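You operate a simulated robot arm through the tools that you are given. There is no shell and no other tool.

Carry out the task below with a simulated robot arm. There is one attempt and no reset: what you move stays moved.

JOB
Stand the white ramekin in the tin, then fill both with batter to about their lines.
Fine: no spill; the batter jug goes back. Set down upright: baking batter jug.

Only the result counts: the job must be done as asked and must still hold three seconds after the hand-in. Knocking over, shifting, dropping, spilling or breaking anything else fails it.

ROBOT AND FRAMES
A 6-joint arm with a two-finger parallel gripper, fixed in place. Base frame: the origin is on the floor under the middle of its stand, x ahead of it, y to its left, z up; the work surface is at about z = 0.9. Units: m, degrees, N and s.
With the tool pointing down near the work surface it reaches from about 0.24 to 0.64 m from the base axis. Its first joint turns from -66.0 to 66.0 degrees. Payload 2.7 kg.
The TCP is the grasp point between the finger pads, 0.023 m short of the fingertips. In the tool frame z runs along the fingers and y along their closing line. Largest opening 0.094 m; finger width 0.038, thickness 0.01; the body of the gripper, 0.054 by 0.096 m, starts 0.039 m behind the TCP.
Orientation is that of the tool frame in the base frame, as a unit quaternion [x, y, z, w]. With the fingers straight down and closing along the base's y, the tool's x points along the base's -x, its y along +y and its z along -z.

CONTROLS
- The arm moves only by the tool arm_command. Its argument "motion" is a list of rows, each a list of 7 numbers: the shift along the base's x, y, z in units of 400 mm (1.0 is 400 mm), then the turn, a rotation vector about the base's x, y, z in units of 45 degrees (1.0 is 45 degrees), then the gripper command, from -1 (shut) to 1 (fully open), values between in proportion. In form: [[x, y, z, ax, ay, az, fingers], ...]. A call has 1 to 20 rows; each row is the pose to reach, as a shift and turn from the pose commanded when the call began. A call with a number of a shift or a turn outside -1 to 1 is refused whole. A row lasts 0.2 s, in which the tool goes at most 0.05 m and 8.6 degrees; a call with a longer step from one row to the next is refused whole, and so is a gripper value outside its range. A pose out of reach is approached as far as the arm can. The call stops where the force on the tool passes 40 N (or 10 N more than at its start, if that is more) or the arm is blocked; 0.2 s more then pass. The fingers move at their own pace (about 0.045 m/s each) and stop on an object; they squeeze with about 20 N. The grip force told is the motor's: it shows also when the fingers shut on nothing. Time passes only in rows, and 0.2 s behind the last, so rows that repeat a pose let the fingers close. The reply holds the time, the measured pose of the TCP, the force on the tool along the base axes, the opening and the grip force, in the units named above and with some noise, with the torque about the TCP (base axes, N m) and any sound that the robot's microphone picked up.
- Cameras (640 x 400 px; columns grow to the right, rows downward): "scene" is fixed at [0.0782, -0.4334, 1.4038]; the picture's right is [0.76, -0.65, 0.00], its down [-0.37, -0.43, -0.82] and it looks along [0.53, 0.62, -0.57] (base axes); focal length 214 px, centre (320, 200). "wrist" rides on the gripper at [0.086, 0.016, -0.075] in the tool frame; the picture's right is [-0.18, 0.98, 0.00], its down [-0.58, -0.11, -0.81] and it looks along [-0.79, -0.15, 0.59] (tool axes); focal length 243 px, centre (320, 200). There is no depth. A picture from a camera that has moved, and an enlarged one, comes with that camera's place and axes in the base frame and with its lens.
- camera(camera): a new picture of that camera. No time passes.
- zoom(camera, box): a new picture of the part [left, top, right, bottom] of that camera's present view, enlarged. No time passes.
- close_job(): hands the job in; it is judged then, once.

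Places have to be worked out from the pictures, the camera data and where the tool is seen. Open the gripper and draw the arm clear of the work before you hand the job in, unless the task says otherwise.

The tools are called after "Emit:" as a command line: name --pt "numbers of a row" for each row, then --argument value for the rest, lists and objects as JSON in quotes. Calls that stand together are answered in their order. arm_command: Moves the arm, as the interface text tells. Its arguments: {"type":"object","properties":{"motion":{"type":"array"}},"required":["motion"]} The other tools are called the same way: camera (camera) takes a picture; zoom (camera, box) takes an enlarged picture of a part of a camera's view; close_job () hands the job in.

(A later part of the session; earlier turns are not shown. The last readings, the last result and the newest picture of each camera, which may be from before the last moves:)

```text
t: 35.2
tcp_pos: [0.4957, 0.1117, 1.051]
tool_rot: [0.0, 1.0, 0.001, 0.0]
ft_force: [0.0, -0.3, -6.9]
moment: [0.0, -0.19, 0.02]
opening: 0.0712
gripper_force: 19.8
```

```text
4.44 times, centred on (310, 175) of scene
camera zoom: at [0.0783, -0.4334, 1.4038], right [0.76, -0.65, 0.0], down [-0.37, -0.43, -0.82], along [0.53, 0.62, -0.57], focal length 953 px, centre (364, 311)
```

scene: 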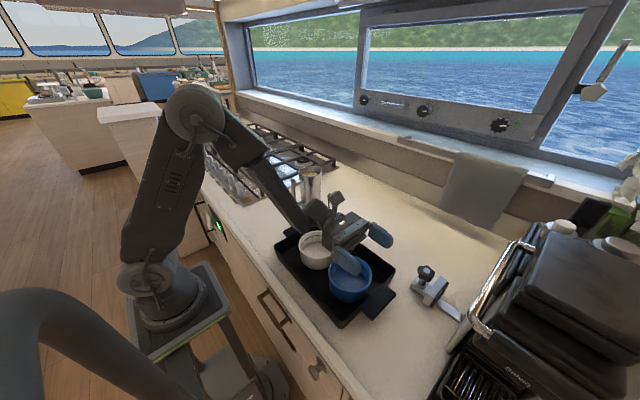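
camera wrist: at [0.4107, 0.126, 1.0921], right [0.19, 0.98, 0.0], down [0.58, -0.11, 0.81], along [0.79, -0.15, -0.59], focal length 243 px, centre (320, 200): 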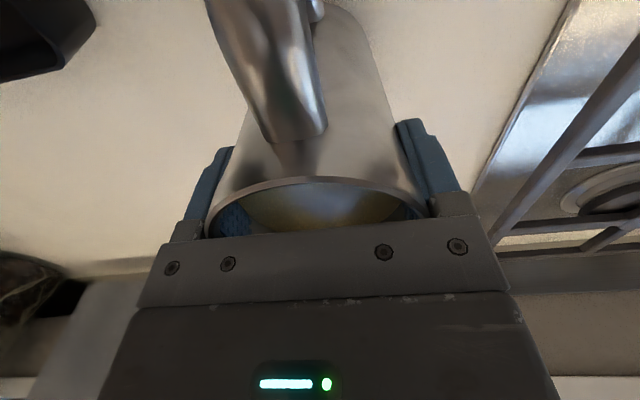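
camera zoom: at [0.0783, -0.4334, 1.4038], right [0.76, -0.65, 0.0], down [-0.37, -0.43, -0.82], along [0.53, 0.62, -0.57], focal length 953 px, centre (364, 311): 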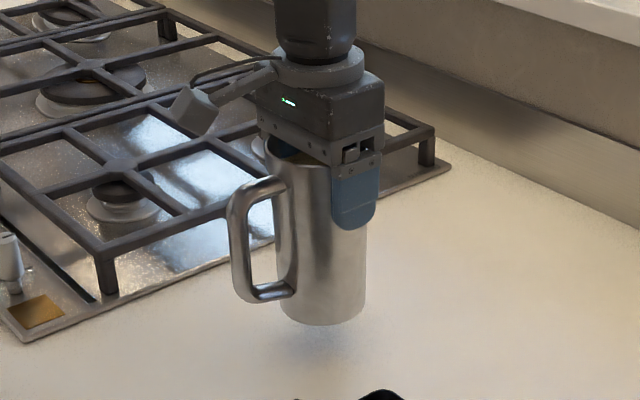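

The lifted jug weighs about 6.9 N (0.70 kg) and hangs upright. I raise it higher and begin turning it about z, gently, so the spout will point to +y.

Emit:
arm_command --pt "0 0 0.03 0 0 0 -1" --pt "0 0 0.08 0 0 0.05 -1" --pt "0 0 0.14 0 0 0.12 -1" --pt "-0.01 -0.02 0.2 0 0 0.22 -1" --pt "-0.03 -0.05 0.25 0 0 0.34 -1" --pt "-0.06 -0.1 0.28 0 0 0.47 -1" --pt "-0.09 -0.15 0.3 0 0 0.6 -1" --pt "-0.12 -0.2 0.3 0 0 0.73 -1" --pt "-0.15 -0.26 0.3 0 0 0.85 -1" --pt "-0.17 -0.3 0.3 0 0 0.94 -1" --pt "-0.18 -0.33 0.3 0 0 1.0 -1" --pt "-0.18 -0.33 0.3 0 0 1.0 -1"

Emit:
camera --camera "scene"

```text
t: 37.8
tcp_pos: [0.4256, -0.0226, 1.1726]
tool_rot: [-0.382, 0.924, 0.001, 0.001]
ft_force: [-0.1, 0.7, -7.2]
moment: [0.11, -0.14, 0.01]
opening: 0.071
gripper_force: 20.2
```

```text
taken
```

scene: 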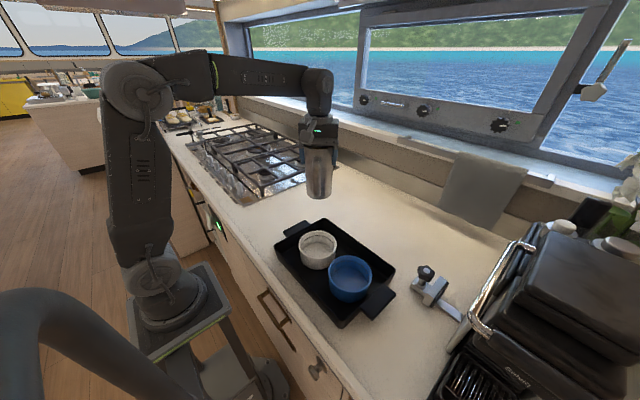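

The jug hangs level and steady, with a small constant offset toward the handle. I continue the turn and carry it to the start of the blue pour at about (0.348, −0.302).

Emit:
arm_command --pt "-0.005 -0.015 0 0 0 0.03 -1" --pt "-0.015 -0.05 0 0 0 0.09 -1" --pt "-0.03 -0.1 0 0 0 0.17 -1" --pt "-0.05 -0.16 0 0 0 0.27 -1" --pt "-0.07 -0.23 0 0 0 0.38 -1" --pt "-0.09 -0.3 0 0 0 0.5 -1" --pt "-0.11 -0.38 0 0 0 0.62 -1" --pt "-0.13 -0.46 0 0 0 0.73 -1" --pt "-0.15 -0.54 0 0 0 0.83 -1" --pt "-0.17 -0.61 0 0 0 0.91 -1" --pt "-0.185 -0.66 0 0 0 0.97 -1" --pt "-0.192 -0.69 0 0 0 1.0 -1" --pt "-0.194 -0.6985 0 0 0 1.0 -1" --pt "-0.194 -0.6985 0 0 0 1.0 -1"

Emit:
zoom --camera "scene" --box '[260, 100, 460, 320]'

Emit:
camera --camera "wrist"

```text
t: 40.8
tcp_pos: [0.3479, -0.3003, 1.1705]
tool_rot: [-0.706, 0.708, 0.001, 0.0]
ft_force: [0.6, 0.1, -7.7]
moment: [0.18, 0.01, 0.01]
opening: 0.071
gripper_force: 19.8
```

```text
1.82 times, centred on (360, 210) of scene
camera zoom: at [0.0783, -0.4335, 1.4037], right [0.76, -0.65, 0.0], down [-0.37, -0.43, -0.82], along [0.53, 0.62, -0.57], focal length 390 px, centre (247, 182)
```

zoom: 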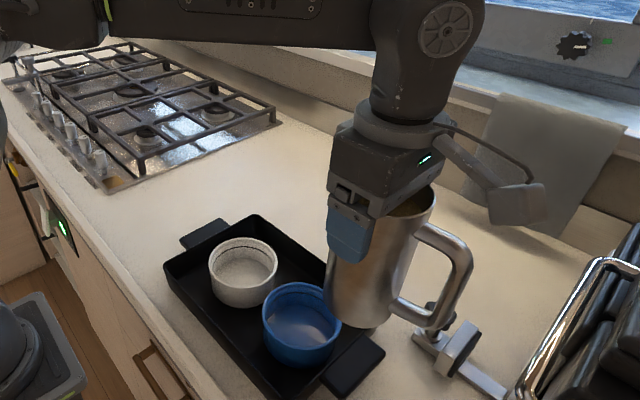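

```text
taken
camera wrist: at [0.3307, -0.3873, 1.2467], right [-0.98, 0.19, 0.0], down [0.11, 0.58, 0.81], along [0.15, 0.79, -0.59], focal length 243 px, centre (320, 200)
```

wrist: 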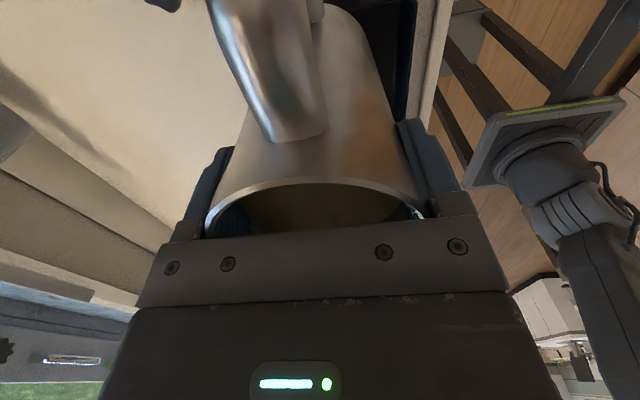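

The jug is over the blue side with its spout toward +y, and both ramekins stay visible. I lower slightly and tilt slowly to 20°, which should be just short of flow.

Emit:
arm_command --pt "0 0 -0.03 0 0 0 -1" --pt "0 0 -0.07 -0.04 0 0 -1" --pt "0 0 -0.11 -0.1 0 0 -1" --pt "0 0 -0.14 -0.16 0 0 -1" --pt "0 -0.003 -0.16 -0.22 0 0 -1" --pt "0 -0.004 -0.17 -0.28 0 0 -1" --pt "0 -0.005 -0.175 -0.34 0 0 -1" --pt "0 -0.005 -0.175 -0.4 0 0 -1" --pt "0 -0.005 -0.175 -0.444 0 0 -1" --pt "0 -0.005 -0.175 -0.444 0 0 -1"

Emit:
zoom --camera "scene" --box '[260, 140, 440, 320]'

```text
t: 43.0
tcp_pos: [0.3465, -0.302, 1.1017]
tool_rot: [-0.695, 0.698, -0.121, -0.122]
ft_force: [0.1, 0.2, -7.9]
moment: [0.22, 0.02, -0.02]
opening: 0.0711
gripper_force: 19.9
```

```text
2.22 times, centred on (350, 230) of scene
camera zoom: at [0.0783, -0.4335, 1.4037], right [0.76, -0.65, 0.0], down [-0.37, -0.43, -0.82], along [0.53, 0.62, -0.57], focal length 477 px, centre (253, 133)
```

zoom: 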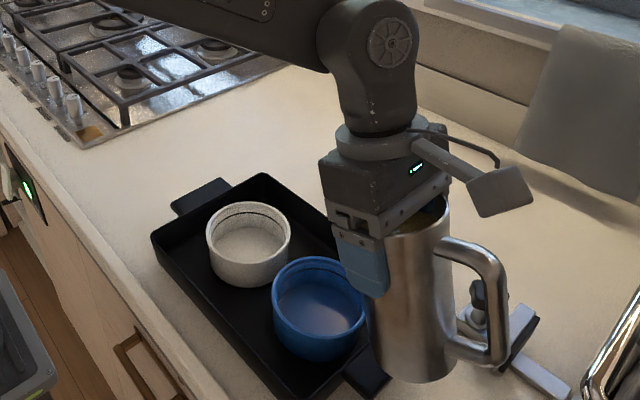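

The jug follows the hand rigidly and nothing flows yet. I tilt a further 6° slowly and look for the stream.

Emit:
arm_command --pt "0 0 0 -0.044 0 0 -1" --pt "0 0 0 -0.089 0 0 -1" --pt "0 0 -0.002 -0.133 0 0 -1" --pt "0 0 -0.002 -0.133 0 0 -1"

Emit:
zoom --camera "scene" --box '[300, 190, 400, 310]'

Emit:
camera --camera "wrist"

```text
t: 44.0
tcp_pos: [0.3467, -0.3029, 1.101]
tool_rot: [-0.688, 0.69, -0.159, -0.159]
ft_force: [1.3, 0.2, -7.6]
moment: [0.31, -0.01, -0.02]
opening: 0.0712
gripper_force: 19.6
```

```text
3.33 times, centred on (350, 250) of scene
camera zoom: at [0.0783, -0.4335, 1.4037], right [0.76, -0.65, 0.0], down [-0.37, -0.43, -0.82], along [0.53, 0.62, -0.57], focal length 715 px, centre (220, 33)
```

zoom: 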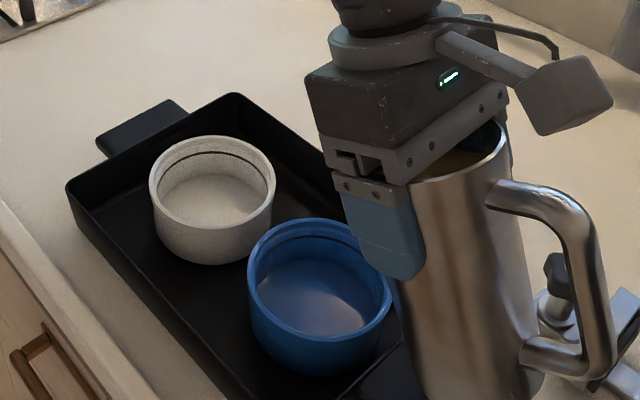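

```text
taken
camera wrist: at [0.3301, -0.3483, 1.2067], right [-0.98, 0.17, -0.08], down [0.11, 0.88, 0.47], along [0.15, 0.45, -0.88], focal length 243 px, centre (320, 200)
```

wrist: 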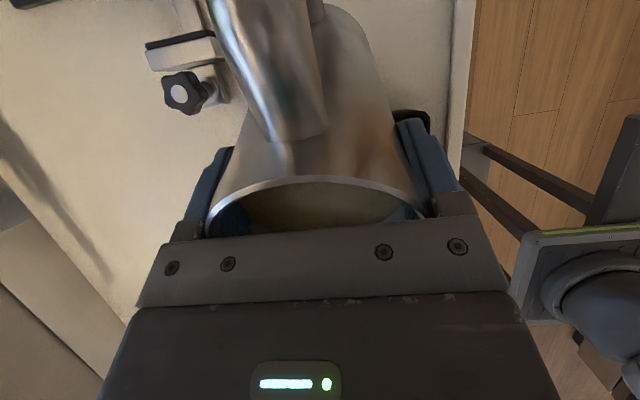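

Still no flow at 26°, and the rim sits unchanged in the grip. I tilt another 4° and check.

Emit:
arm_command --pt "0 0 0 -0.044 0 0 -1" --pt "0 0 -0.002 -0.089 0 0 -1" --pt "0 0 -0.002 -0.089 0 0 -1"

Emit:
zoom --camera "scene" --box '[300, 190, 400, 310]'

```text
t: 44.8
tcp_pos: [0.3469, -0.3023, 1.1004]
tool_rot: [-0.682, 0.684, -0.182, -0.183]
ft_force: [-0.2, 0.9, -6.3]
moment: [0.3, 0.0, 0.02]
opening: 0.071
gripper_force: 20.1
```

```text
3.33 times, centred on (350, 250) of scene
camera zoom: at [0.0783, -0.4335, 1.4037], right [0.76, -0.65, 0.0], down [-0.37, -0.43, -0.82], along [0.53, 0.62, -0.57], focal length 715 px, centre (220, 33)
```

zoom: 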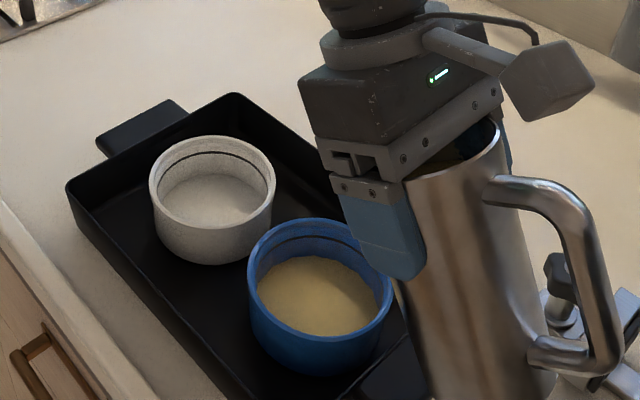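

Flow started at about 30° and the batter is landing in the blue ramekin. I zoom in to judge the level.

Emit:
zoom --camera "scene" --box '[328, 250, 364, 305]'

Emit:
zoom --camera "scene" --box '[260, 200, 420, 330]'

```text
7.27 times, centred on (346, 278) of scene
camera zoom: at [0.0783, -0.4335, 1.4037], right [0.76, -0.65, 0.0], down [-0.37, -0.43, -0.82], along [0.53, 0.62, -0.57], focal length 1560 px, centre (131, -364)
```

zoom: 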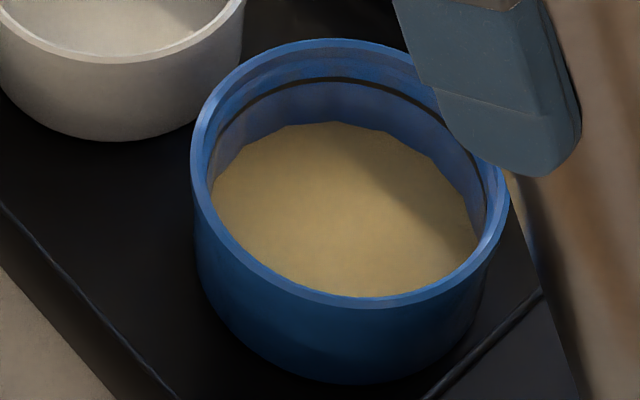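

```text
3.08 times, centred on (340, 265) of scene
camera zoom: at [0.0783, -0.4335, 1.4037], right [0.76, -0.65, 0.0], down [-0.37, -0.43, -0.82], along [0.53, 0.62, -0.57], focal length 660 px, centre (258, 0)
```

zoom: 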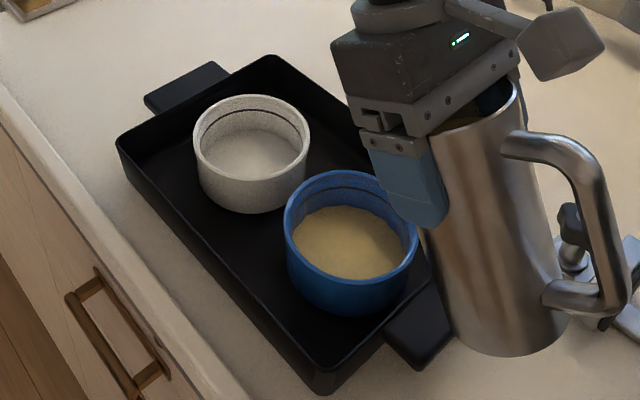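

Only a thin layer so far: the batter edge is just above where the floor was. I hold the pose for a second to see whether flow continues at this tilt.

Emit:
arm_command --pt "0 0 0 0 0 0 -1" --pt "0 0 0 0 0 0 -1" --pt "0 0 0 0 0 0 -1" --pt "0 0 0 0 0 0 -1"

Emit:
zoom --camera "scene" --box '[328, 250, 364, 305]'

Emit:
zoom --camera "scene" --box '[260, 170, 420, 330]'

```text
t: 45.8
tcp_pos: [0.3471, -0.3028, 1.0995]
tool_rot: [-0.681, 0.685, -0.181, -0.183]
ft_force: [0.9, -0.4, -7.3]
moment: [0.32, 0.01, -0.02]
opening: 0.0711
gripper_force: 20.0
```

```text
7.27 times, centred on (346, 278) of scene
camera zoom: at [0.0783, -0.4335, 1.4037], right [0.76, -0.65, 0.0], down [-0.37, -0.43, -0.82], along [0.53, 0.62, -0.57], focal length 1560 px, centre (131, -364)
```

zoom: 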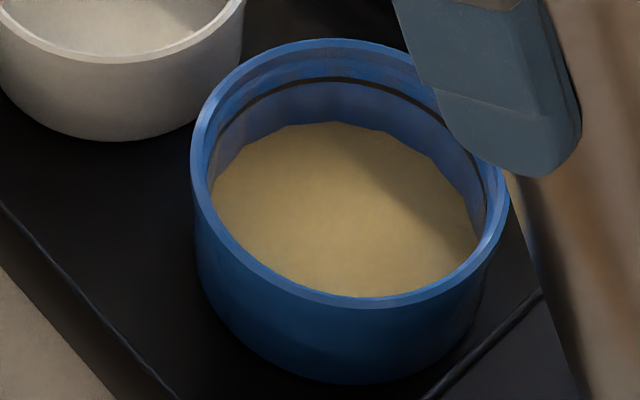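

```text
2.50 times, centred on (340, 250) of scene
camera zoom: at [0.0783, -0.4335, 1.4037], right [0.76, -0.65, 0.0], down [-0.37, -0.43, -0.82], along [0.53, 0.62, -0.57], focal length 536 px, centre (270, 75)
```

zoom: 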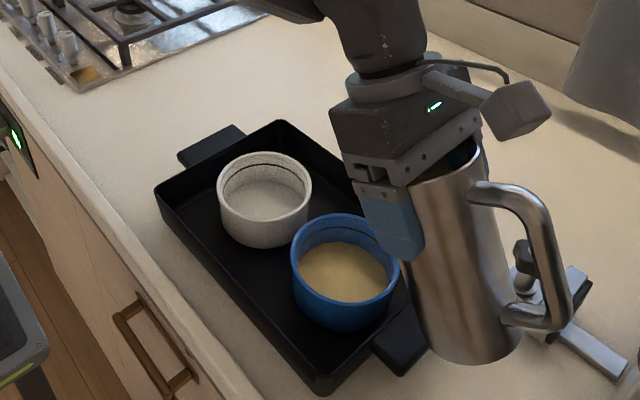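

The level has settled, so flow stops at equilibrium for a given tilt, which makes it controllable. I tilt a further 8° slowly, then hold and check.

Emit:
arm_command --pt "0 0 -0.005 -0.044 0 0 -1" --pt "0 0 -0.01 -0.089 0 0 -1" --pt "0 0 -0.015 -0.133 0 0 -1" --pt "0 0 -0.02 -0.178 0 0 -1" --pt "0 0 -0.02 -0.178 0 0 -1" --pt "0 0 -0.02 -0.178 0 0 -1"

Emit:
zoom --camera "scene" --box '[328, 250, 364, 305]'

Emit:
zoom --camera "scene" --box '[260, 170, 420, 330]'

```text
t: 47.2
tcp_pos: [0.3467, -0.3022, 1.0934]
tool_rot: [-0.668, 0.67, -0.229, -0.229]
ft_force: [-0.1, 0.3, -5.3]
moment: [0.27, 0.0, 0.01]
opening: 0.0711
gripper_force: 20.0
```

```text
7.27 times, centred on (346, 278) of scene
camera zoom: at [0.0782, -0.4335, 1.4037], right [0.76, -0.65, 0.0], down [-0.37, -0.43, -0.82], along [0.53, 0.62, -0.57], focal length 1560 px, centre (131, -364)
```

zoom: 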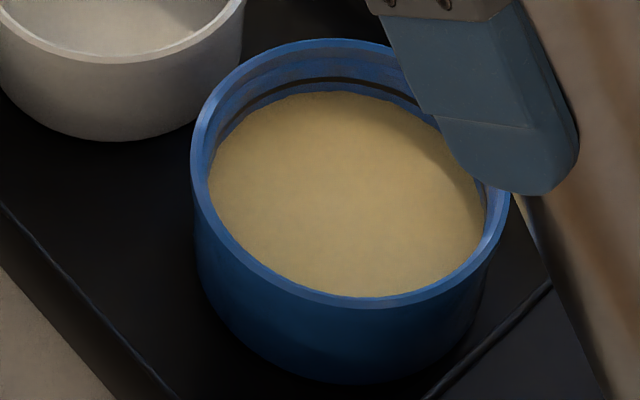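

```text
2.50 times, centred on (340, 250) of scene
camera zoom: at [0.0782, -0.4335, 1.4037], right [0.76, -0.65, 0.0], down [-0.37, -0.43, -0.82], along [0.53, 0.62, -0.57], focal length 536 px, centre (270, 75)
```

zoom: 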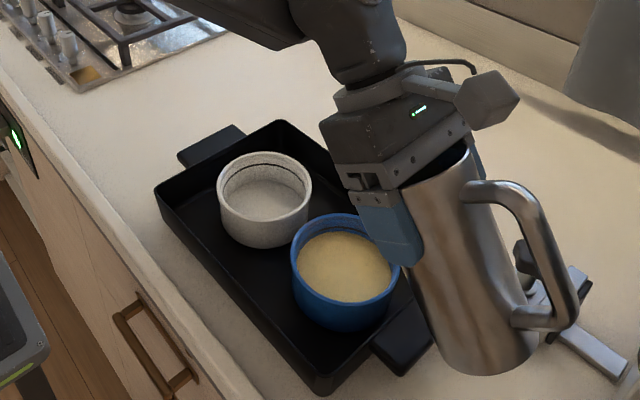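

The level jumped to roughly two-thirds of the way to the line. I tilt back 4° right away to pause the flow and read the level.

Emit:
arm_command --pt "0 0 0.005 0.089 0 0 -1"

Emit:
zoom --camera "scene" --box '[328, 250, 364, 305]'

```text
t: 47.6
tcp_pos: [0.3467, -0.3025, 1.0954]
tool_rot: [-0.676, 0.677, -0.206, -0.206]
ft_force: [-0.5, 0.1, -6.6]
moment: [0.23, -0.01, 0.0]
opening: 0.0712
gripper_force: 20.0
```

```text
7.27 times, centred on (346, 278) of scene
camera zoom: at [0.0782, -0.4335, 1.4037], right [0.76, -0.65, 0.0], down [-0.37, -0.43, -0.82], along [0.53, 0.62, -0.57], focal length 1560 px, centre (131, -364)
```

zoom: 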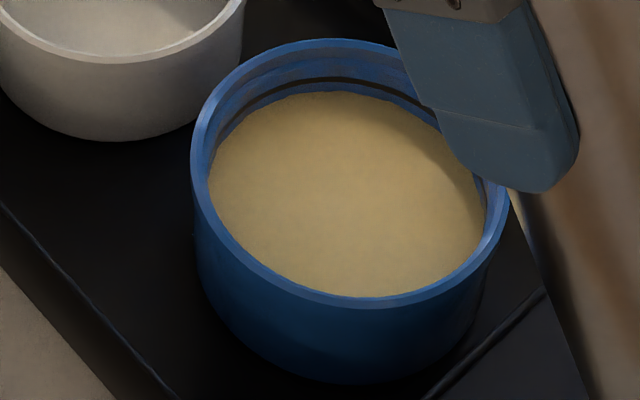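

The level is stable, about 14 px below the line's row, and 8° of tilt raised it 30 px. I go to about 41° and hold.

Emit:
arm_command --pt "0 0 -0.003 -0.05 0 0 -1" --pt "0 0 -0.006 -0.09 0 0 -1" --pt "0 0 -0.01 -0.122 0 0 -1" --pt "0 0 -0.012 -0.15 0 0 -1" --pt "0 0 -0.012 -0.15 0 0 -1" --pt "0 0 -0.012 -0.15 0 0 -1"

Emit:
zoom --camera "scene" --box '[328, 250, 364, 305]'

```text
t: 49.0
tcp_pos: [0.3462, -0.3018, 1.0887]
tool_rot: [-0.662, 0.664, -0.245, -0.246]
ft_force: [-0.2, -0.3, -4.6]
moment: [0.24, 0.01, -0.01]
opening: 0.0712
gripper_force: 19.9
```

```text
7.27 times, centred on (346, 278) of scene
camera zoom: at [0.0782, -0.4335, 1.4037], right [0.76, -0.65, 0.0], down [-0.37, -0.43, -0.82], along [0.53, 0.62, -0.57], focal length 1560 px, centre (131, -364)
```

zoom: 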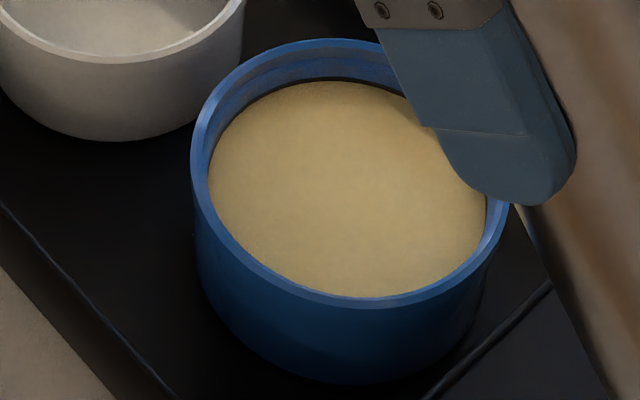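

The batter now reaches the underside of the dark line. I zoom in tighter to see how much of the line is still exposed.

Emit:
zoom --camera "scene" --box '[336, 252, 356, 268]'

Emit:
camera --camera "scene"

```text
16.00 times, centred on (346, 260) of scene
camera zoom: at [0.0782, -0.4335, 1.4037], right [0.76, -0.65, 0.0], down [-0.37, -0.43, -0.82], along [0.53, 0.62, -0.57], focal length 3432 px, centre (-96, -760)
```

zoom: 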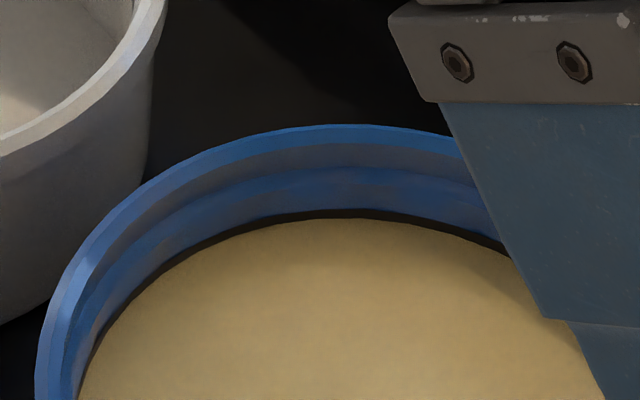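

```text
taken
```

scene: 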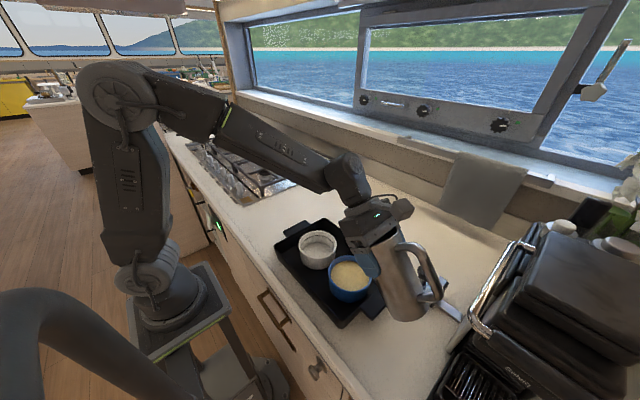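

Blue is filled to the line: only the line's upper edge shows above the batter. I tilt back to about 25° (well below the flow angle), raise a little, and shift over to the white ramekin.

Emit:
arm_command --pt "0 0 0.01 0.06 0 0 -1" --pt "0 0 0.025 0.15 0 0 -1" --pt "0 0 0.04 0.24 0 0 -1" --pt "0 0 0.055 0.32 0 0 -1" --pt "0 0.005 0.065 0.38 0 0 -1" --pt "0 0.02 0.075 0.38 0 0 -1" --pt "0 0.06 0.075 0.38 0 0 -1" --pt "0 0.11 0.075 0.38 0 0 -1" --pt "0 0.17 0.075 0.38 0 0 -1" --pt "0 0.23 0.075 0.38 0 0 -1" --pt "0 0.28 0.075 0.38 0 0 -1" --pt "0 0.31 0.075 0.38 0 0 -1" --pt "0 0.322 0.075 0.38 0 0 -1" --pt "0 0.322 0.075 0.38 0 0 -1"

Emit:
zoom --camera "scene" --box '[260, 150, 420, 320]'

```text
t: 52.0
tcp_pos: [0.3478, -0.1725, 1.1188]
tool_rot: [-0.691, 0.693, -0.143, -0.145]
ft_force: [-0.5, -0.9, -5.2]
moment: [0.2, -0.02, -0.01]
opening: 0.0709
gripper_force: 19.7
```

```text
2.35 times, centred on (340, 235) of scene
camera zoom: at [0.0782, -0.4335, 1.4038], right [0.76, -0.65, 0.0], down [-0.37, -0.43, -0.82], along [0.53, 0.62, -0.57], focal length 505 px, centre (273, 118)
```

zoom: 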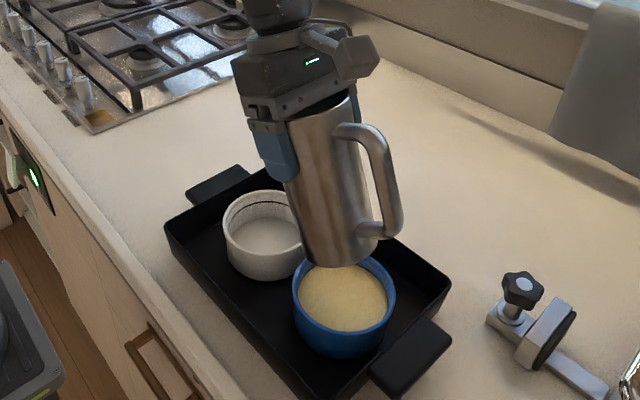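

White's pour position is set: lip at about y = −0.112, over the ramekin's centre. I lower and tilt to about 40°, just under where flow should restart.

Emit:
arm_command --pt "0 0 -0.01 -0.05 0 0 -1" --pt "0 0 -0.025 -0.11 0 0 -1" --pt "0 0 -0.04 -0.17 0 0 -1" --pt "0 0 -0.055 -0.23 0 0 -1" --pt "0 0 -0.065 -0.29 0 0 -1" --pt "0 0 -0.068 -0.34 0 0 -1" --pt "0 0 -0.068 -0.356 0 0 -1" --pt "0 0 -0.068 -0.356 0 0 -1"

Emit:
zoom --camera "scene" --box '[280, 200, 400, 310]'

Emit:
zoom --camera "scene" --box '[296, 226, 338, 274]'

```text
t: 53.8
tcp_pos: [0.3474, -0.1736, 1.0915]
tool_rot: [-0.665, 0.666, -0.239, -0.24]
ft_force: [0.6, -0.2, -4.1]
moment: [0.23, 0.0, 0.01]
opening: 0.0711
gripper_force: 20.0
```

```text
3.64 times, centred on (340, 255) of scene
camera zoom: at [0.0782, -0.4335, 1.4038], right [0.76, -0.65, 0.0], down [-0.37, -0.43, -0.82], along [0.53, 0.62, -0.57], focal length 780 px, centre (247, 0)
```

zoom: 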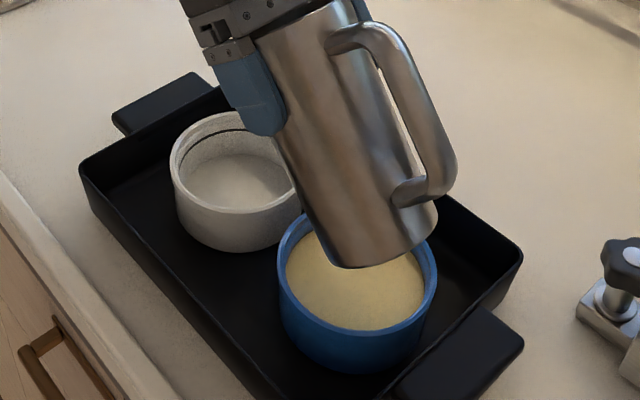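

```text
8.33 times, centred on (317, 250) of scene
camera zoom: at [0.0782, -0.4335, 1.4038], right [0.76, -0.65, 0.0], down [-0.37, -0.43, -0.82], along [0.53, 0.62, -0.57], focal length 1787 px, centre (345, -217)
```

zoom: 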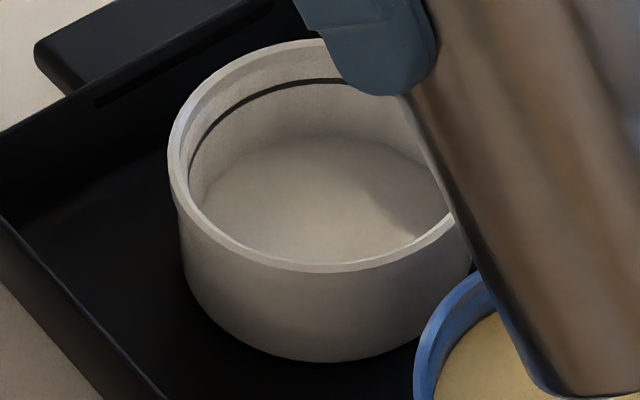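

White is still empty, with its line and floor edge visible (rows ~80 and ~138 in this zoom). I tilt 5° further and hold.

Emit:
arm_command --pt "0 0 -0.004 -0.033 0 0 -1" --pt "0 0 -0.008 -0.067 0 0 -1" --pt "0 0 -0.012 -0.1 0 0 -1" --pt "0 0 -0.012 -0.111 0 0 -1" --pt "0 0 -0.012 -0.111 0 0 -1"

Emit:
zoom --camera "scene" --box '[296, 226, 338, 274]'

Emit:
zoom --camera "scene" --box '[270, 170, 400, 310]'

```text
t: 55.0
tcp_pos: [0.346, -0.1728, 1.0878]
tool_rot: [-0.653, 0.655, -0.268, -0.269]
ft_force: [0.5, 0.0, -4.9]
moment: [0.2, 0.04, 0.01]
opening: 0.071
gripper_force: 19.5
```

```text
8.33 times, centred on (317, 250) of scene
camera zoom: at [0.0782, -0.4335, 1.4038], right [0.76, -0.65, 0.0], down [-0.37, -0.43, -0.82], along [0.53, 0.62, -0.57], focal length 1787 px, centre (345, -217)
```

zoom: 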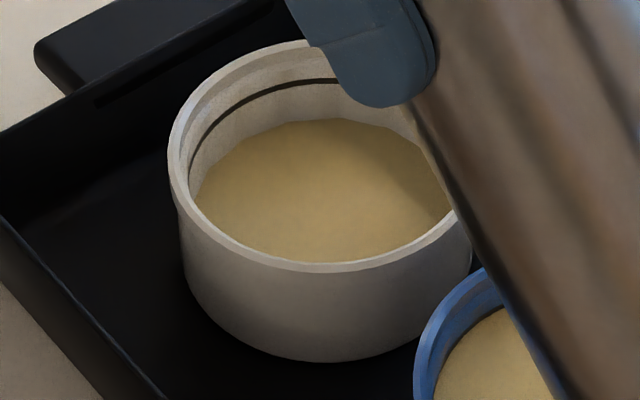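

```text
2.86 times, centred on (335, 240) of scene
camera zoom: at [0.0782, -0.4335, 1.4038], right [0.76, -0.65, 0.0], down [-0.37, -0.43, -0.82], along [0.53, 0.62, -0.57], focal length 613 px, centre (277, 86)
```

zoom: 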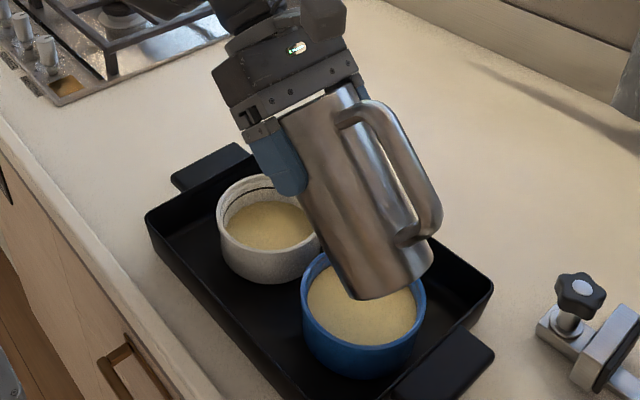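

White is about a third full, rising roughly 4.5–5 px per degree with about 39 px left. I tilt 5° more and hold.

Emit:
arm_command --pt "0 0.002 -0.006 -0.033 0 0 -1" --pt "0 0.003 -0.012 -0.067 0 0 -1" --pt "0 0.004 -0.018 -0.1 0 0 -1" --pt "0 0.004 -0.02 -0.111 0 0 -1" --pt "0 0.004 -0.02 -0.111 0 0 -1" --pt "0 0.004 -0.02 -0.111 0 0 -1"

Emit:
zoom --camera "scene" --box '[296, 226, 338, 274]'

Emit:
zoom --camera "scene" --box '[270, 170, 400, 310]'

```text
t: 56.4
tcp_pos: [0.3465, -0.1729, 1.079]
tool_rot: [-0.641, 0.643, -0.296, -0.297]
ft_force: [-0.7, 0.4, -3.5]
moment: [0.17, 0.0, 0.02]
opening: 0.071
gripper_force: 19.9
```

```text
8.33 times, centred on (317, 250) of scene
camera zoom: at [0.0782, -0.4334, 1.4038], right [0.76, -0.65, 0.0], down [-0.37, -0.43, -0.82], along [0.53, 0.62, -0.57], focal length 1787 px, centre (345, -217)
```

zoom: 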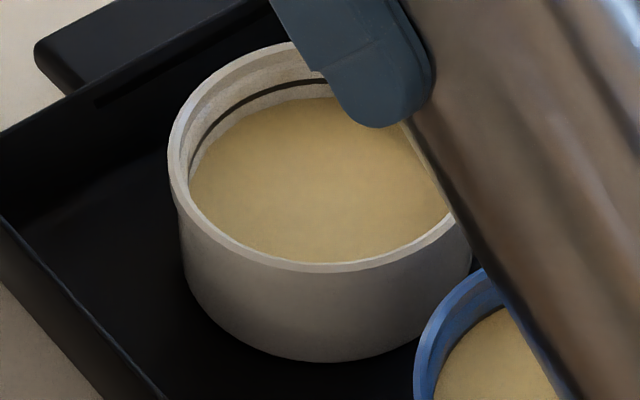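

```text
2.86 times, centred on (335, 240) of scene
camera zoom: at [0.0782, -0.4334, 1.4038], right [0.76, -0.65, 0.0], down [-0.37, -0.43, -0.82], along [0.53, 0.62, -0.57], focal length 613 px, centre (277, 86)
```

zoom: 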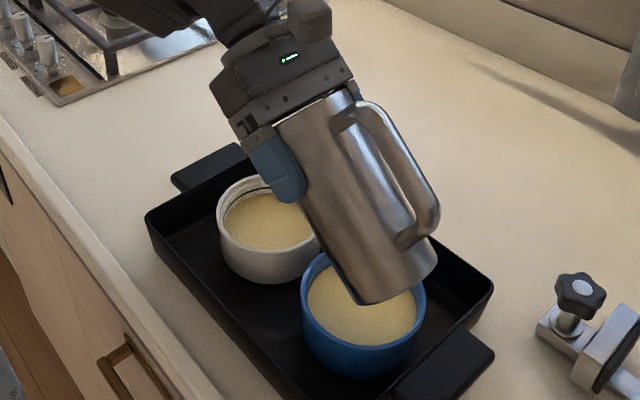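

About 16 px remain to the line at roughly 4 px per degree. I tilt 3.3° more and hold.

Emit:
arm_command --pt "0 0.001 -0.004 -0.03 0 0 -1" --pt "0 0.002 -0.008 -0.06 0 0 -1" --pt "0 0.003 -0.01 -0.074 0 0 -1" --pt "0 0.003 -0.01 -0.074 0 0 -1" --pt "0 0.003 -0.01 -0.074 0 0 -1"

Emit:
zoom --camera "scene" --box '[296, 226, 338, 274]'

Emit:
zoom --camera "scene" --box '[304, 230, 324, 246]'

```text
t: 57.6
tcp_pos: [0.3472, -0.1707, 1.0743]
tool_rot: [-0.632, 0.634, -0.314, -0.316]
ft_force: [0.3, 0.3, -3.4]
moment: [0.13, -0.02, 0.01]
opening: 0.0709
gripper_force: 20.3
```

```text
8.33 times, centred on (317, 250) of scene
camera zoom: at [0.0782, -0.4334, 1.4038], right [0.76, -0.65, 0.0], down [-0.37, -0.43, -0.82], along [0.53, 0.62, -0.57], focal length 1787 px, centre (345, -217)
```

zoom: 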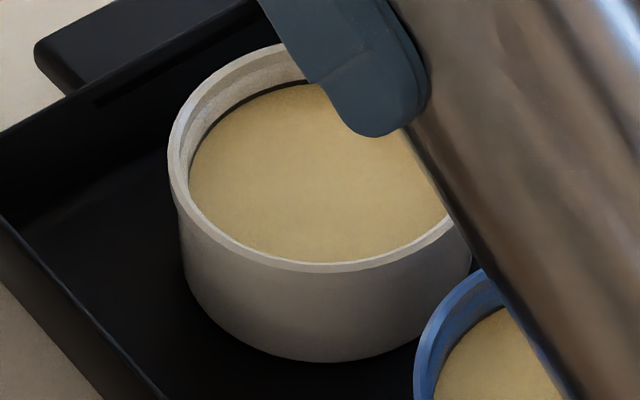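

```text
16.00 times, centred on (314, 238) of scene
camera zoom: at [0.0782, -0.4334, 1.4038], right [0.76, -0.65, 0.0], down [-0.37, -0.43, -0.82], along [0.53, 0.62, -0.57], focal length 3432 px, centre (416, -408)
```

zoom: 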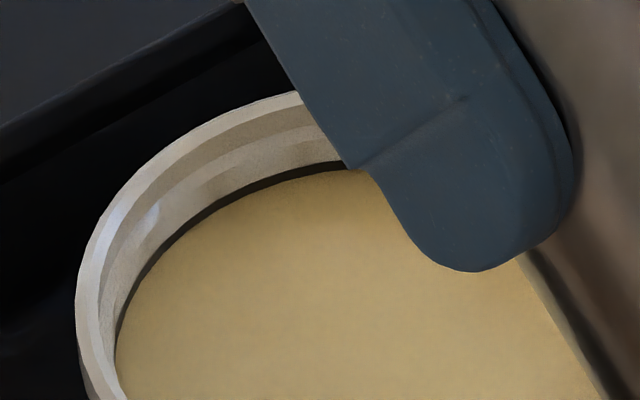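

White is now at its line too, matching the blue one. I tilt the jug back while raising it, staying over the ramekins until it is upright.

Emit:
arm_command --pt "0 0 0.015 0.06 0 0 -1" --pt "0 0 0.04 0.15 0 0 -1" --pt "0 0 0.07 0.26 0 0 -1" --pt "0 0 0.1 0.37 0 0 -1" --pt "0 0 0.13 0.48 0 0 -1" --pt "0 0 0.16 0.59 0 0 -1" --pt "0 0 0.19 0.7 0 0 -1" --pt "0 0 0.21 0.81 0 0 -1" --pt "0 0 0.23 0.91 0 0 -1" --pt "0 0 0.24 0.98 0 0 -1" --pt "0 0 0.24 1.0 0 0 -1" --pt "0 0 0.24 1.0 0 0 -1"

Emit:
zoom --camera "scene" --box '[260, 110, 420, 310]'

```text
t: 60.2
tcp_pos: [0.3461, -0.1717, 1.1718]
tool_rot: [-0.705, 0.706, -0.048, -0.048]
ft_force: [-0.7, -0.2, -2.9]
moment: [0.04, 0.0, -0.01]
opening: 0.0708
gripper_force: 20.2
```

```text
2.00 times, centred on (340, 210) of scene
camera zoom: at [0.0782, -0.4334, 1.4038], right [0.76, -0.65, 0.0], down [-0.37, -0.43, -0.82], along [0.53, 0.62, -0.57], focal length 429 px, centre (280, 180)
```

zoom: 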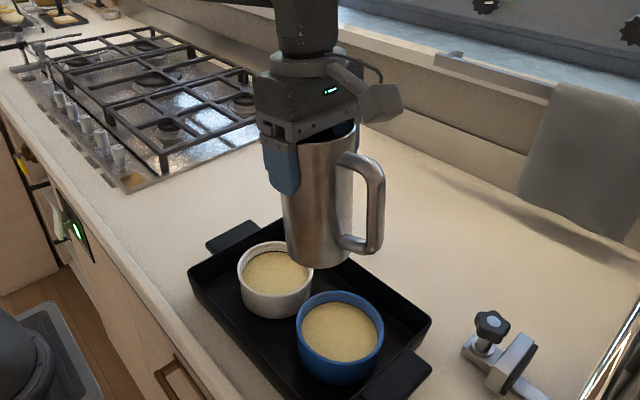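

Both ramekins look full to their lines with no spill on the tin or counter. I finish the last 8° to vertical.

Emit:
arm_command --pt "0 0 0 0.06 0 0 -1" --pt "0 0 0 0.12 0 0 -1" --pt "0 0 0 0.165 0 0 -1" --pt "0 0 0 0.173 0 0 -1"

Emit:
zoom --camera "scene" --box '[270, 130, 400, 310]'

Emit:
camera --camera "wrist"

```text
t: 61.2
tcp_pos: [0.3462, -0.1699, 1.1705]
tool_rot: [-0.706, 0.708, 0.0, -0.001]
ft_force: [-0.1, -0.6, -2.5]
moment: [0.06, 0.02, 0.01]
opening: 0.0708
gripper_force: 20.6
```

```text
2.22 times, centred on (335, 220) of scene
camera zoom: at [0.0782, -0.4334, 1.4038], right [0.76, -0.65, 0.0], down [-0.37, -0.43, -0.82], along [0.53, 0.62, -0.57], focal length 477 px, centre (287, 156)
```

zoom: 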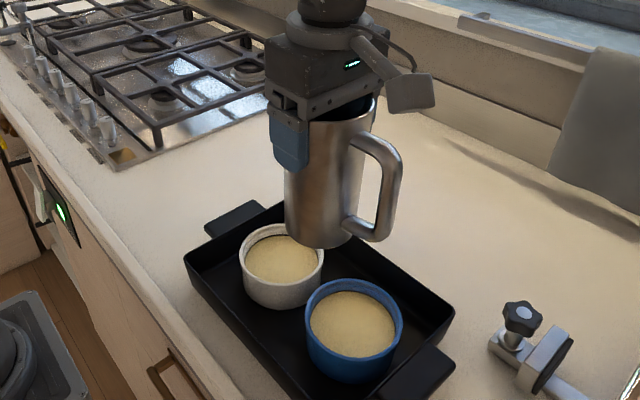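

```text
taken
camera wrist: at [0.33, -0.2582, 1.247], right [-0.98, 0.19, 0.0], down [0.11, 0.58, 0.81], along [0.15, 0.79, -0.59], focal length 243 px, centre (320, 200)
```

wrist: 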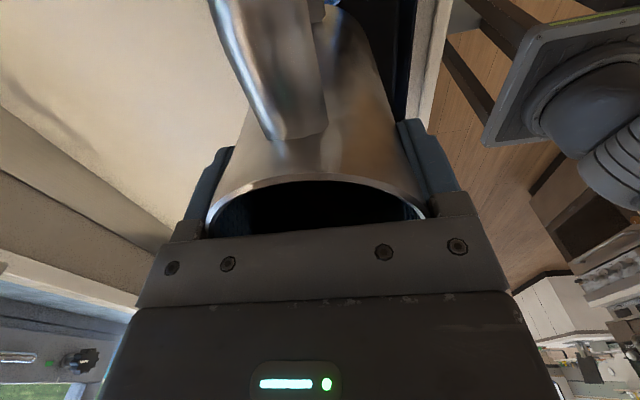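

The jug is upright and unchanged in the grip. I turn it back toward its original heading while carrying it toward its place.

Emit:
arm_command --pt "0.01 0.01 0 0 0 -0.05 -1" --pt "0.03 0.04 0 0 0 -0.14 -1" --pt "0.05 0.08 0 0 0 -0.25 -1" --pt "0.08 0.13 0 0 0 -0.37 -1" --pt "0.11 0.19 0 0 0 -0.5 -1" --pt "0.14 0.25 0 0 0 -0.63 -1" --pt "0.165 0.31 0 0 0 -0.75 -1" --pt "0.185 0.36 0 0 0 -0.86 -1" --pt "0.2 0.39 0 0 0 -0.95 -1" --pt "0.2 0.4 0 0 0 -1.0 -1" --pt "0.2 0.4 0 0 0 -1.0 -1"

```text
t: 63.6
tcp_pos: [0.4259, -0.0107, 1.1713]
tool_rot: [-0.382, 0.924, 0.001, -0.002]
ft_force: [0.8, 0.4, -2.7]
moment: [0.04, -0.04, 0.04]
opening: 0.0706
gripper_force: 19.7
```

At the halfway heading, all steady. I complete the turn and arrive above the jug's original spot at (0.496, 0.1105).

Emit:
arm_command --pt "0.01 0.01 0 0 0 -0.05 -1" --pt "0.03 0.04 0 0 0 -0.14 -1" --pt "0.05 0.08 0 0 0 -0.25 -1" --pt "0.075 0.12 0 0 0 -0.37 -1" --pt "0.1 0.16 0 0 0 -0.5 -1" --pt "0.125 0.2 0 0 0 -0.63 -1" --pt "0.15 0.245 0 0 0 -0.75 -1" --pt "0.165 0.28 0 0 0 -0.86 -1" --pt "0.174 0.3 0 0 0 -0.95 -1" --pt "0.1755 0.303 0 0 0 -1.0 -1" --pt "0.1755 0.303 0 0 0 -1.0 -1"

Emit:
zoom --camera "scene" --box '[250, 100, 370, 230]'

```text
t: 66.0
tcp_pos: [0.4982, 0.1099, 1.1717]
tool_rot: [0.002, 1.0, 0.0, -0.001]
ft_force: [-1.2, 0.2, -2.5]
moment: [0.0, -0.06, 0.0]
opening: 0.0708
gripper_force: 19.8
```

```text
3.08 times, centred on (310, 165) of scene
camera zoom: at [0.0782, -0.4334, 1.4038], right [0.76, -0.65, 0.0], down [-0.37, -0.43, -0.82], along [0.53, 0.62, -0.57], focal length 660 px, centre (351, 308)
```

zoom: 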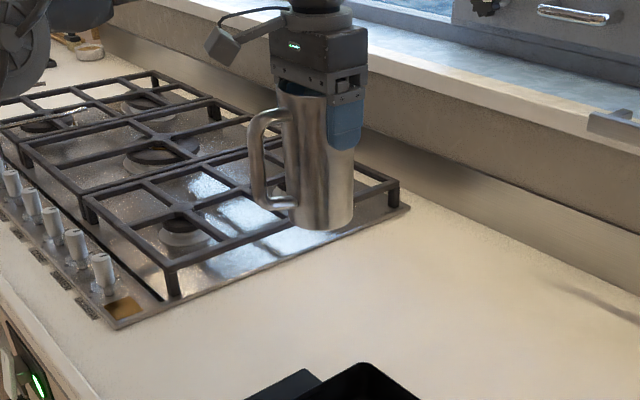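

The jug is above its original spot, upright. I lower it to just above the counter.

Emit:
arm_command --pt "0 0 -0.03 0 0 0 -1" --pt "0 0 -0.08 0 0 0 -1" --pt "0 0 -0.14 0 0 0 -1" --pt "0 0 -0.2 0 0 0 -1" --pt "0 0 -0.26 0 0 0 -1" --pt "0 0 -0.31 0 0 0 -1" --pt "0 0 -0.345 0 0 0 -1" --pt "0 0 -0.365 0 0 0 -1" --pt "0 0 -0.372 0 0 0 -1" --pt "0 0 -0.372 0 0 0 -1"

Emit:
zoom --camera "scene" --box '[270, 130, 350, 220]'

```text
t: 68.2
tcp_pos: [0.4972, 0.1123, 1.0217]
tool_rot: [0.001, 1.0, 0.0, -0.001]
ft_force: [0.6, 0.3, -2.8]
moment: [-0.01, -0.03, -0.01]
opening: 0.0708
gripper_force: 19.7
```

```text
4.44 times, centred on (310, 175) of scene
camera zoom: at [0.0782, -0.4334, 1.4038], right [0.76, -0.65, 0.0], down [-0.37, -0.43, -0.82], along [0.53, 0.62, -0.57], focal length 953 px, centre (364, 311)
```

zoom: 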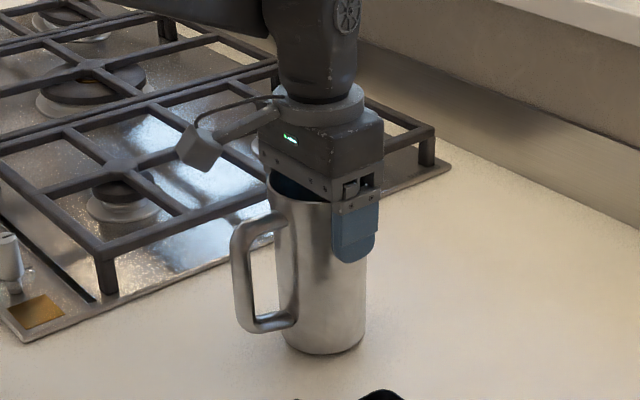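

The jug is about 5 mm above the counter, in line with its original position. I lower in about 1.2 mm steps until the force shows touchdown.

Emit:
arm_command --pt "0 0 -0.003 0 0 0 -1" --pt "0 0 -0.006 0 0 0 -1" --pt "0 0 -0.009 0 0 0 -1" --pt "0 0 -0.0115 0 0 0 -1" --pt "0 0 -0.0115 0 0 0 -1"

```text
t: 69.4
tcp_pos: [0.4961, 0.1098, 1.0182]
tool_rot: [0.001, 1.0, 0.0, -0.001]
ft_force: [-0.2, -0.6, -3.5]
moment: [-0.01, -0.06, 0.01]
opening: 0.0709
gripper_force: 19.8
```

No contact yet at z = 1.018. I go down a further 2.5 mm in small steps.

Emit:
arm_command --pt "0 0 -0.002 0 0 0 -1" --pt "0 0 -0.004 0 0 0 -1" --pt "0 0 -0.006 0 0 0 -1" --pt "0 0 -0.006 0 0 0 -1"

```text
t: 70.4
tcp_pos: [0.4987, 0.11, 1.0174]
tool_rot: [0.001, 1.0, 0.001, 0.001]
ft_force: [-1.9, 2.8, 13.2]
moment: [-0.07, 0.23, -0.07]
opening: 0.0708
gripper_force: 20.0
```

Contact: the force rose to +13 N. I ease off by about 1 mm and then open the fingers gently.

Emit:
arm_command --pt "0 0 0.002 0 0 0 -1" --pt "0 0 0.002 0 0 0 -1"

```text
t: 71.0
tcp_pos: [0.4983, 0.1117, 1.0182]
tool_rot: [0.001, 1.0, 0.0, 0.001]
ft_force: [3.3, 2.8, 12.3]
moment: [0.0, -0.31, 0.05]
opening: 0.0711
gripper_force: 19.6
```

Still pressing with about 12 N, so I ease up another millimetre.

Emit:
arm_command --pt "0 0 0.002 0 0 0 -1" --pt "0 0 0.0025 0 0 0 -1"

Emit:
zoom --camera "scene" --box '[270, 130, 350, 220]'

```text
t: 71.6
tcp_pos: [0.4967, 0.11, 1.0159]
tool_rot: [0.002, 1.0, 0.0, -0.003]
ft_force: [2.3, 0.4, 3.5]
moment: [-0.07, -0.53, 0.04]
opening: 0.0708
gripper_force: 20.3
```

```text
4.44 times, centred on (310, 175) of scene
camera zoom: at [0.0782, -0.4334, 1.4038], right [0.76, -0.65, 0.0], down [-0.37, -0.43, -0.82], along [0.53, 0.62, -0.57], focal length 953 px, centre (364, 311)
```

zoom: 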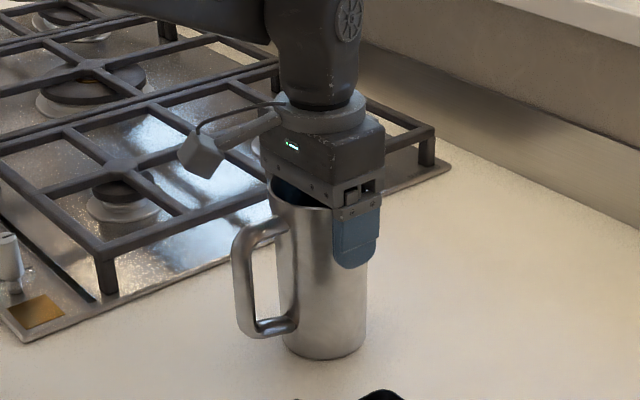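

The load is now light (about 3 N net) and the jug stands on the counter. I open the fingers in small steps.

Emit:
arm_command --pt "0 0 0 0 0 0 0.45" --pt "0 0 0 0 0 0 0.52" --pt "0 0 0 0 0 0 0.56" --pt "0 0 0 0 0 0 0.62" --pt "0 0 0 0 0 0 0.7" --pt "0 0 0 0 0 0 0.8" --pt "0 0 0 0 0 0 0.9" --pt "0 0 0 0 0 0 1.0" --pt "0 0 0 0 0 0 1.0"

Emit:
camera --camera "wrist"

Emit:
zoom --camera "scene" --box '[270, 130, 350, 220]'

```text
t: 73.6
tcp_pos: [0.4978, 0.1113, 1.0178]
tool_rot: [0.002, 1.0, 0.0, 0.0]
ft_force: [0.0, -0.4, -0.4]
moment: [0.01, -0.02, 0.0]
opening: 0.0938
gripper_force: 0.1
```

```text
taken
camera wrist: at [0.4104, 0.1262, 1.0934], right [0.19, 0.98, 0.0], down [0.58, -0.11, 0.81], along [0.79, -0.15, -0.59], focal length 243 px, centre (320, 200)
```

wrist: 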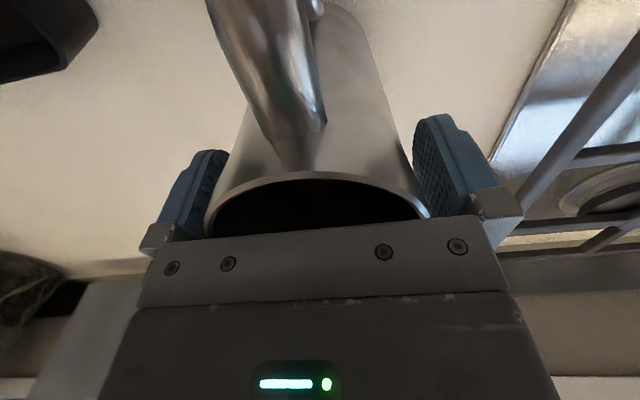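

```text
4.44 times, centred on (310, 175) of scene
camera zoom: at [0.0782, -0.4334, 1.4038], right [0.76, -0.65, 0.0], down [-0.37, -0.43, -0.82], along [0.53, 0.62, -0.57], focal length 953 px, centre (364, 311)
```

zoom: 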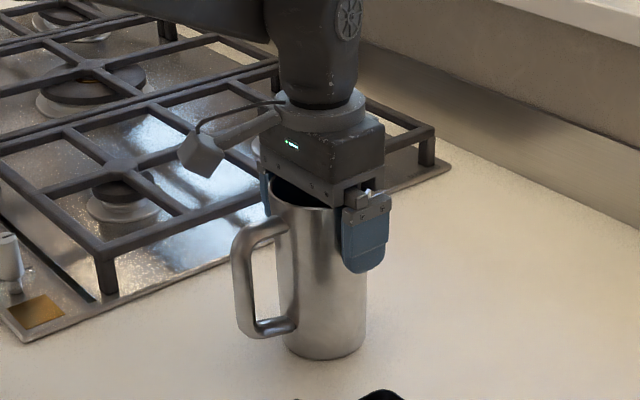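

The jug stands released with both fingers clear and centred around it. I raise the hand straight up.

Emit:
arm_command --pt "0 0 0.02 0 0 0 1" --pt "0 0 0.06 0 0 0 1" --pt "0 0 0.12 0 0 0 1" --pt "0 0 0.2 0 0 0 1" --pt "0 0 0.3 0 0 0 1" --pt "0 0 0.4 0 0 0 1" --pt "0 0 0.48 0 0 0 1"

Emit:
camera --camera "scene"

Emit:
zoom --camera "scene" --box '[282, 158, 332, 218]'

Emit:
zoom --camera "scene" --box '[290, 220, 380, 305]'

```text
t: 75.2
tcp_pos: [0.4971, 0.1108, 1.2093]
tool_rot: [0.001, 1.0, 0.0, -0.001]
ft_force: [-0.4, 0.2, 0.1]
moment: [-0.03, 0.0, -0.04]
opening: 0.0938
gripper_force: 0.0
```

```text
taken
```

scene: 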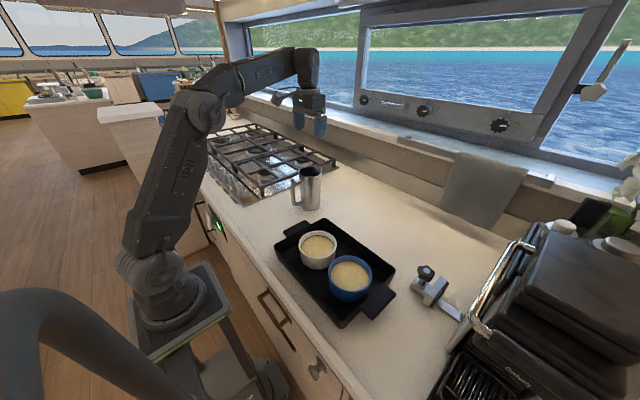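

```text
6.67 times, centred on (307, 188) of scene
camera zoom: at [0.0782, -0.4334, 1.4038], right [0.76, -0.65, 0.0], down [-0.37, -0.43, -0.82], along [0.53, 0.62, -0.57], focal length 1430 px, centre (407, 280)
```

zoom: 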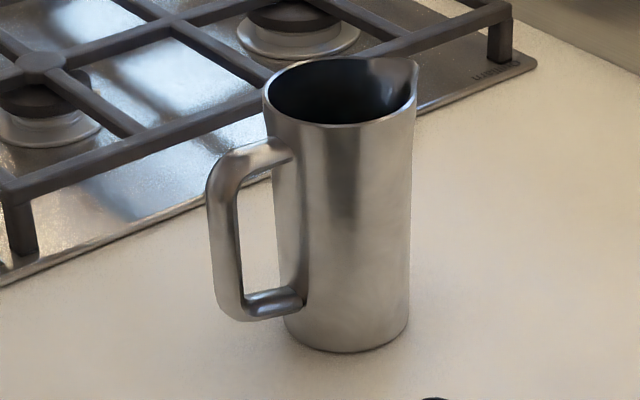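

```text
4.71 times, centred on (335, 262) of scene
camera zoom: at [0.0782, -0.4334, 1.4038], right [0.76, -0.65, 0.0], down [-0.37, -0.43, -0.82], along [0.53, 0.62, -0.57], focal length 1009 px, centre (249, -94)
```

zoom: 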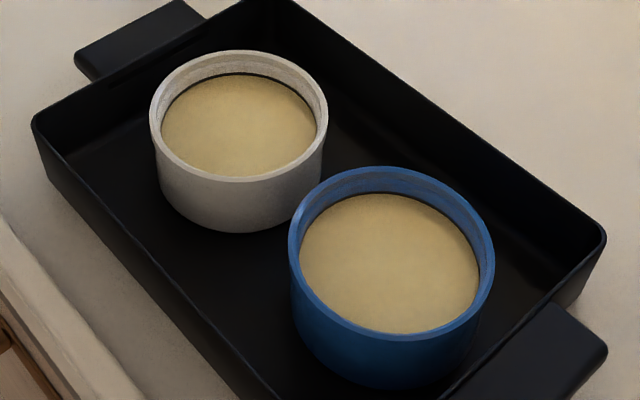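

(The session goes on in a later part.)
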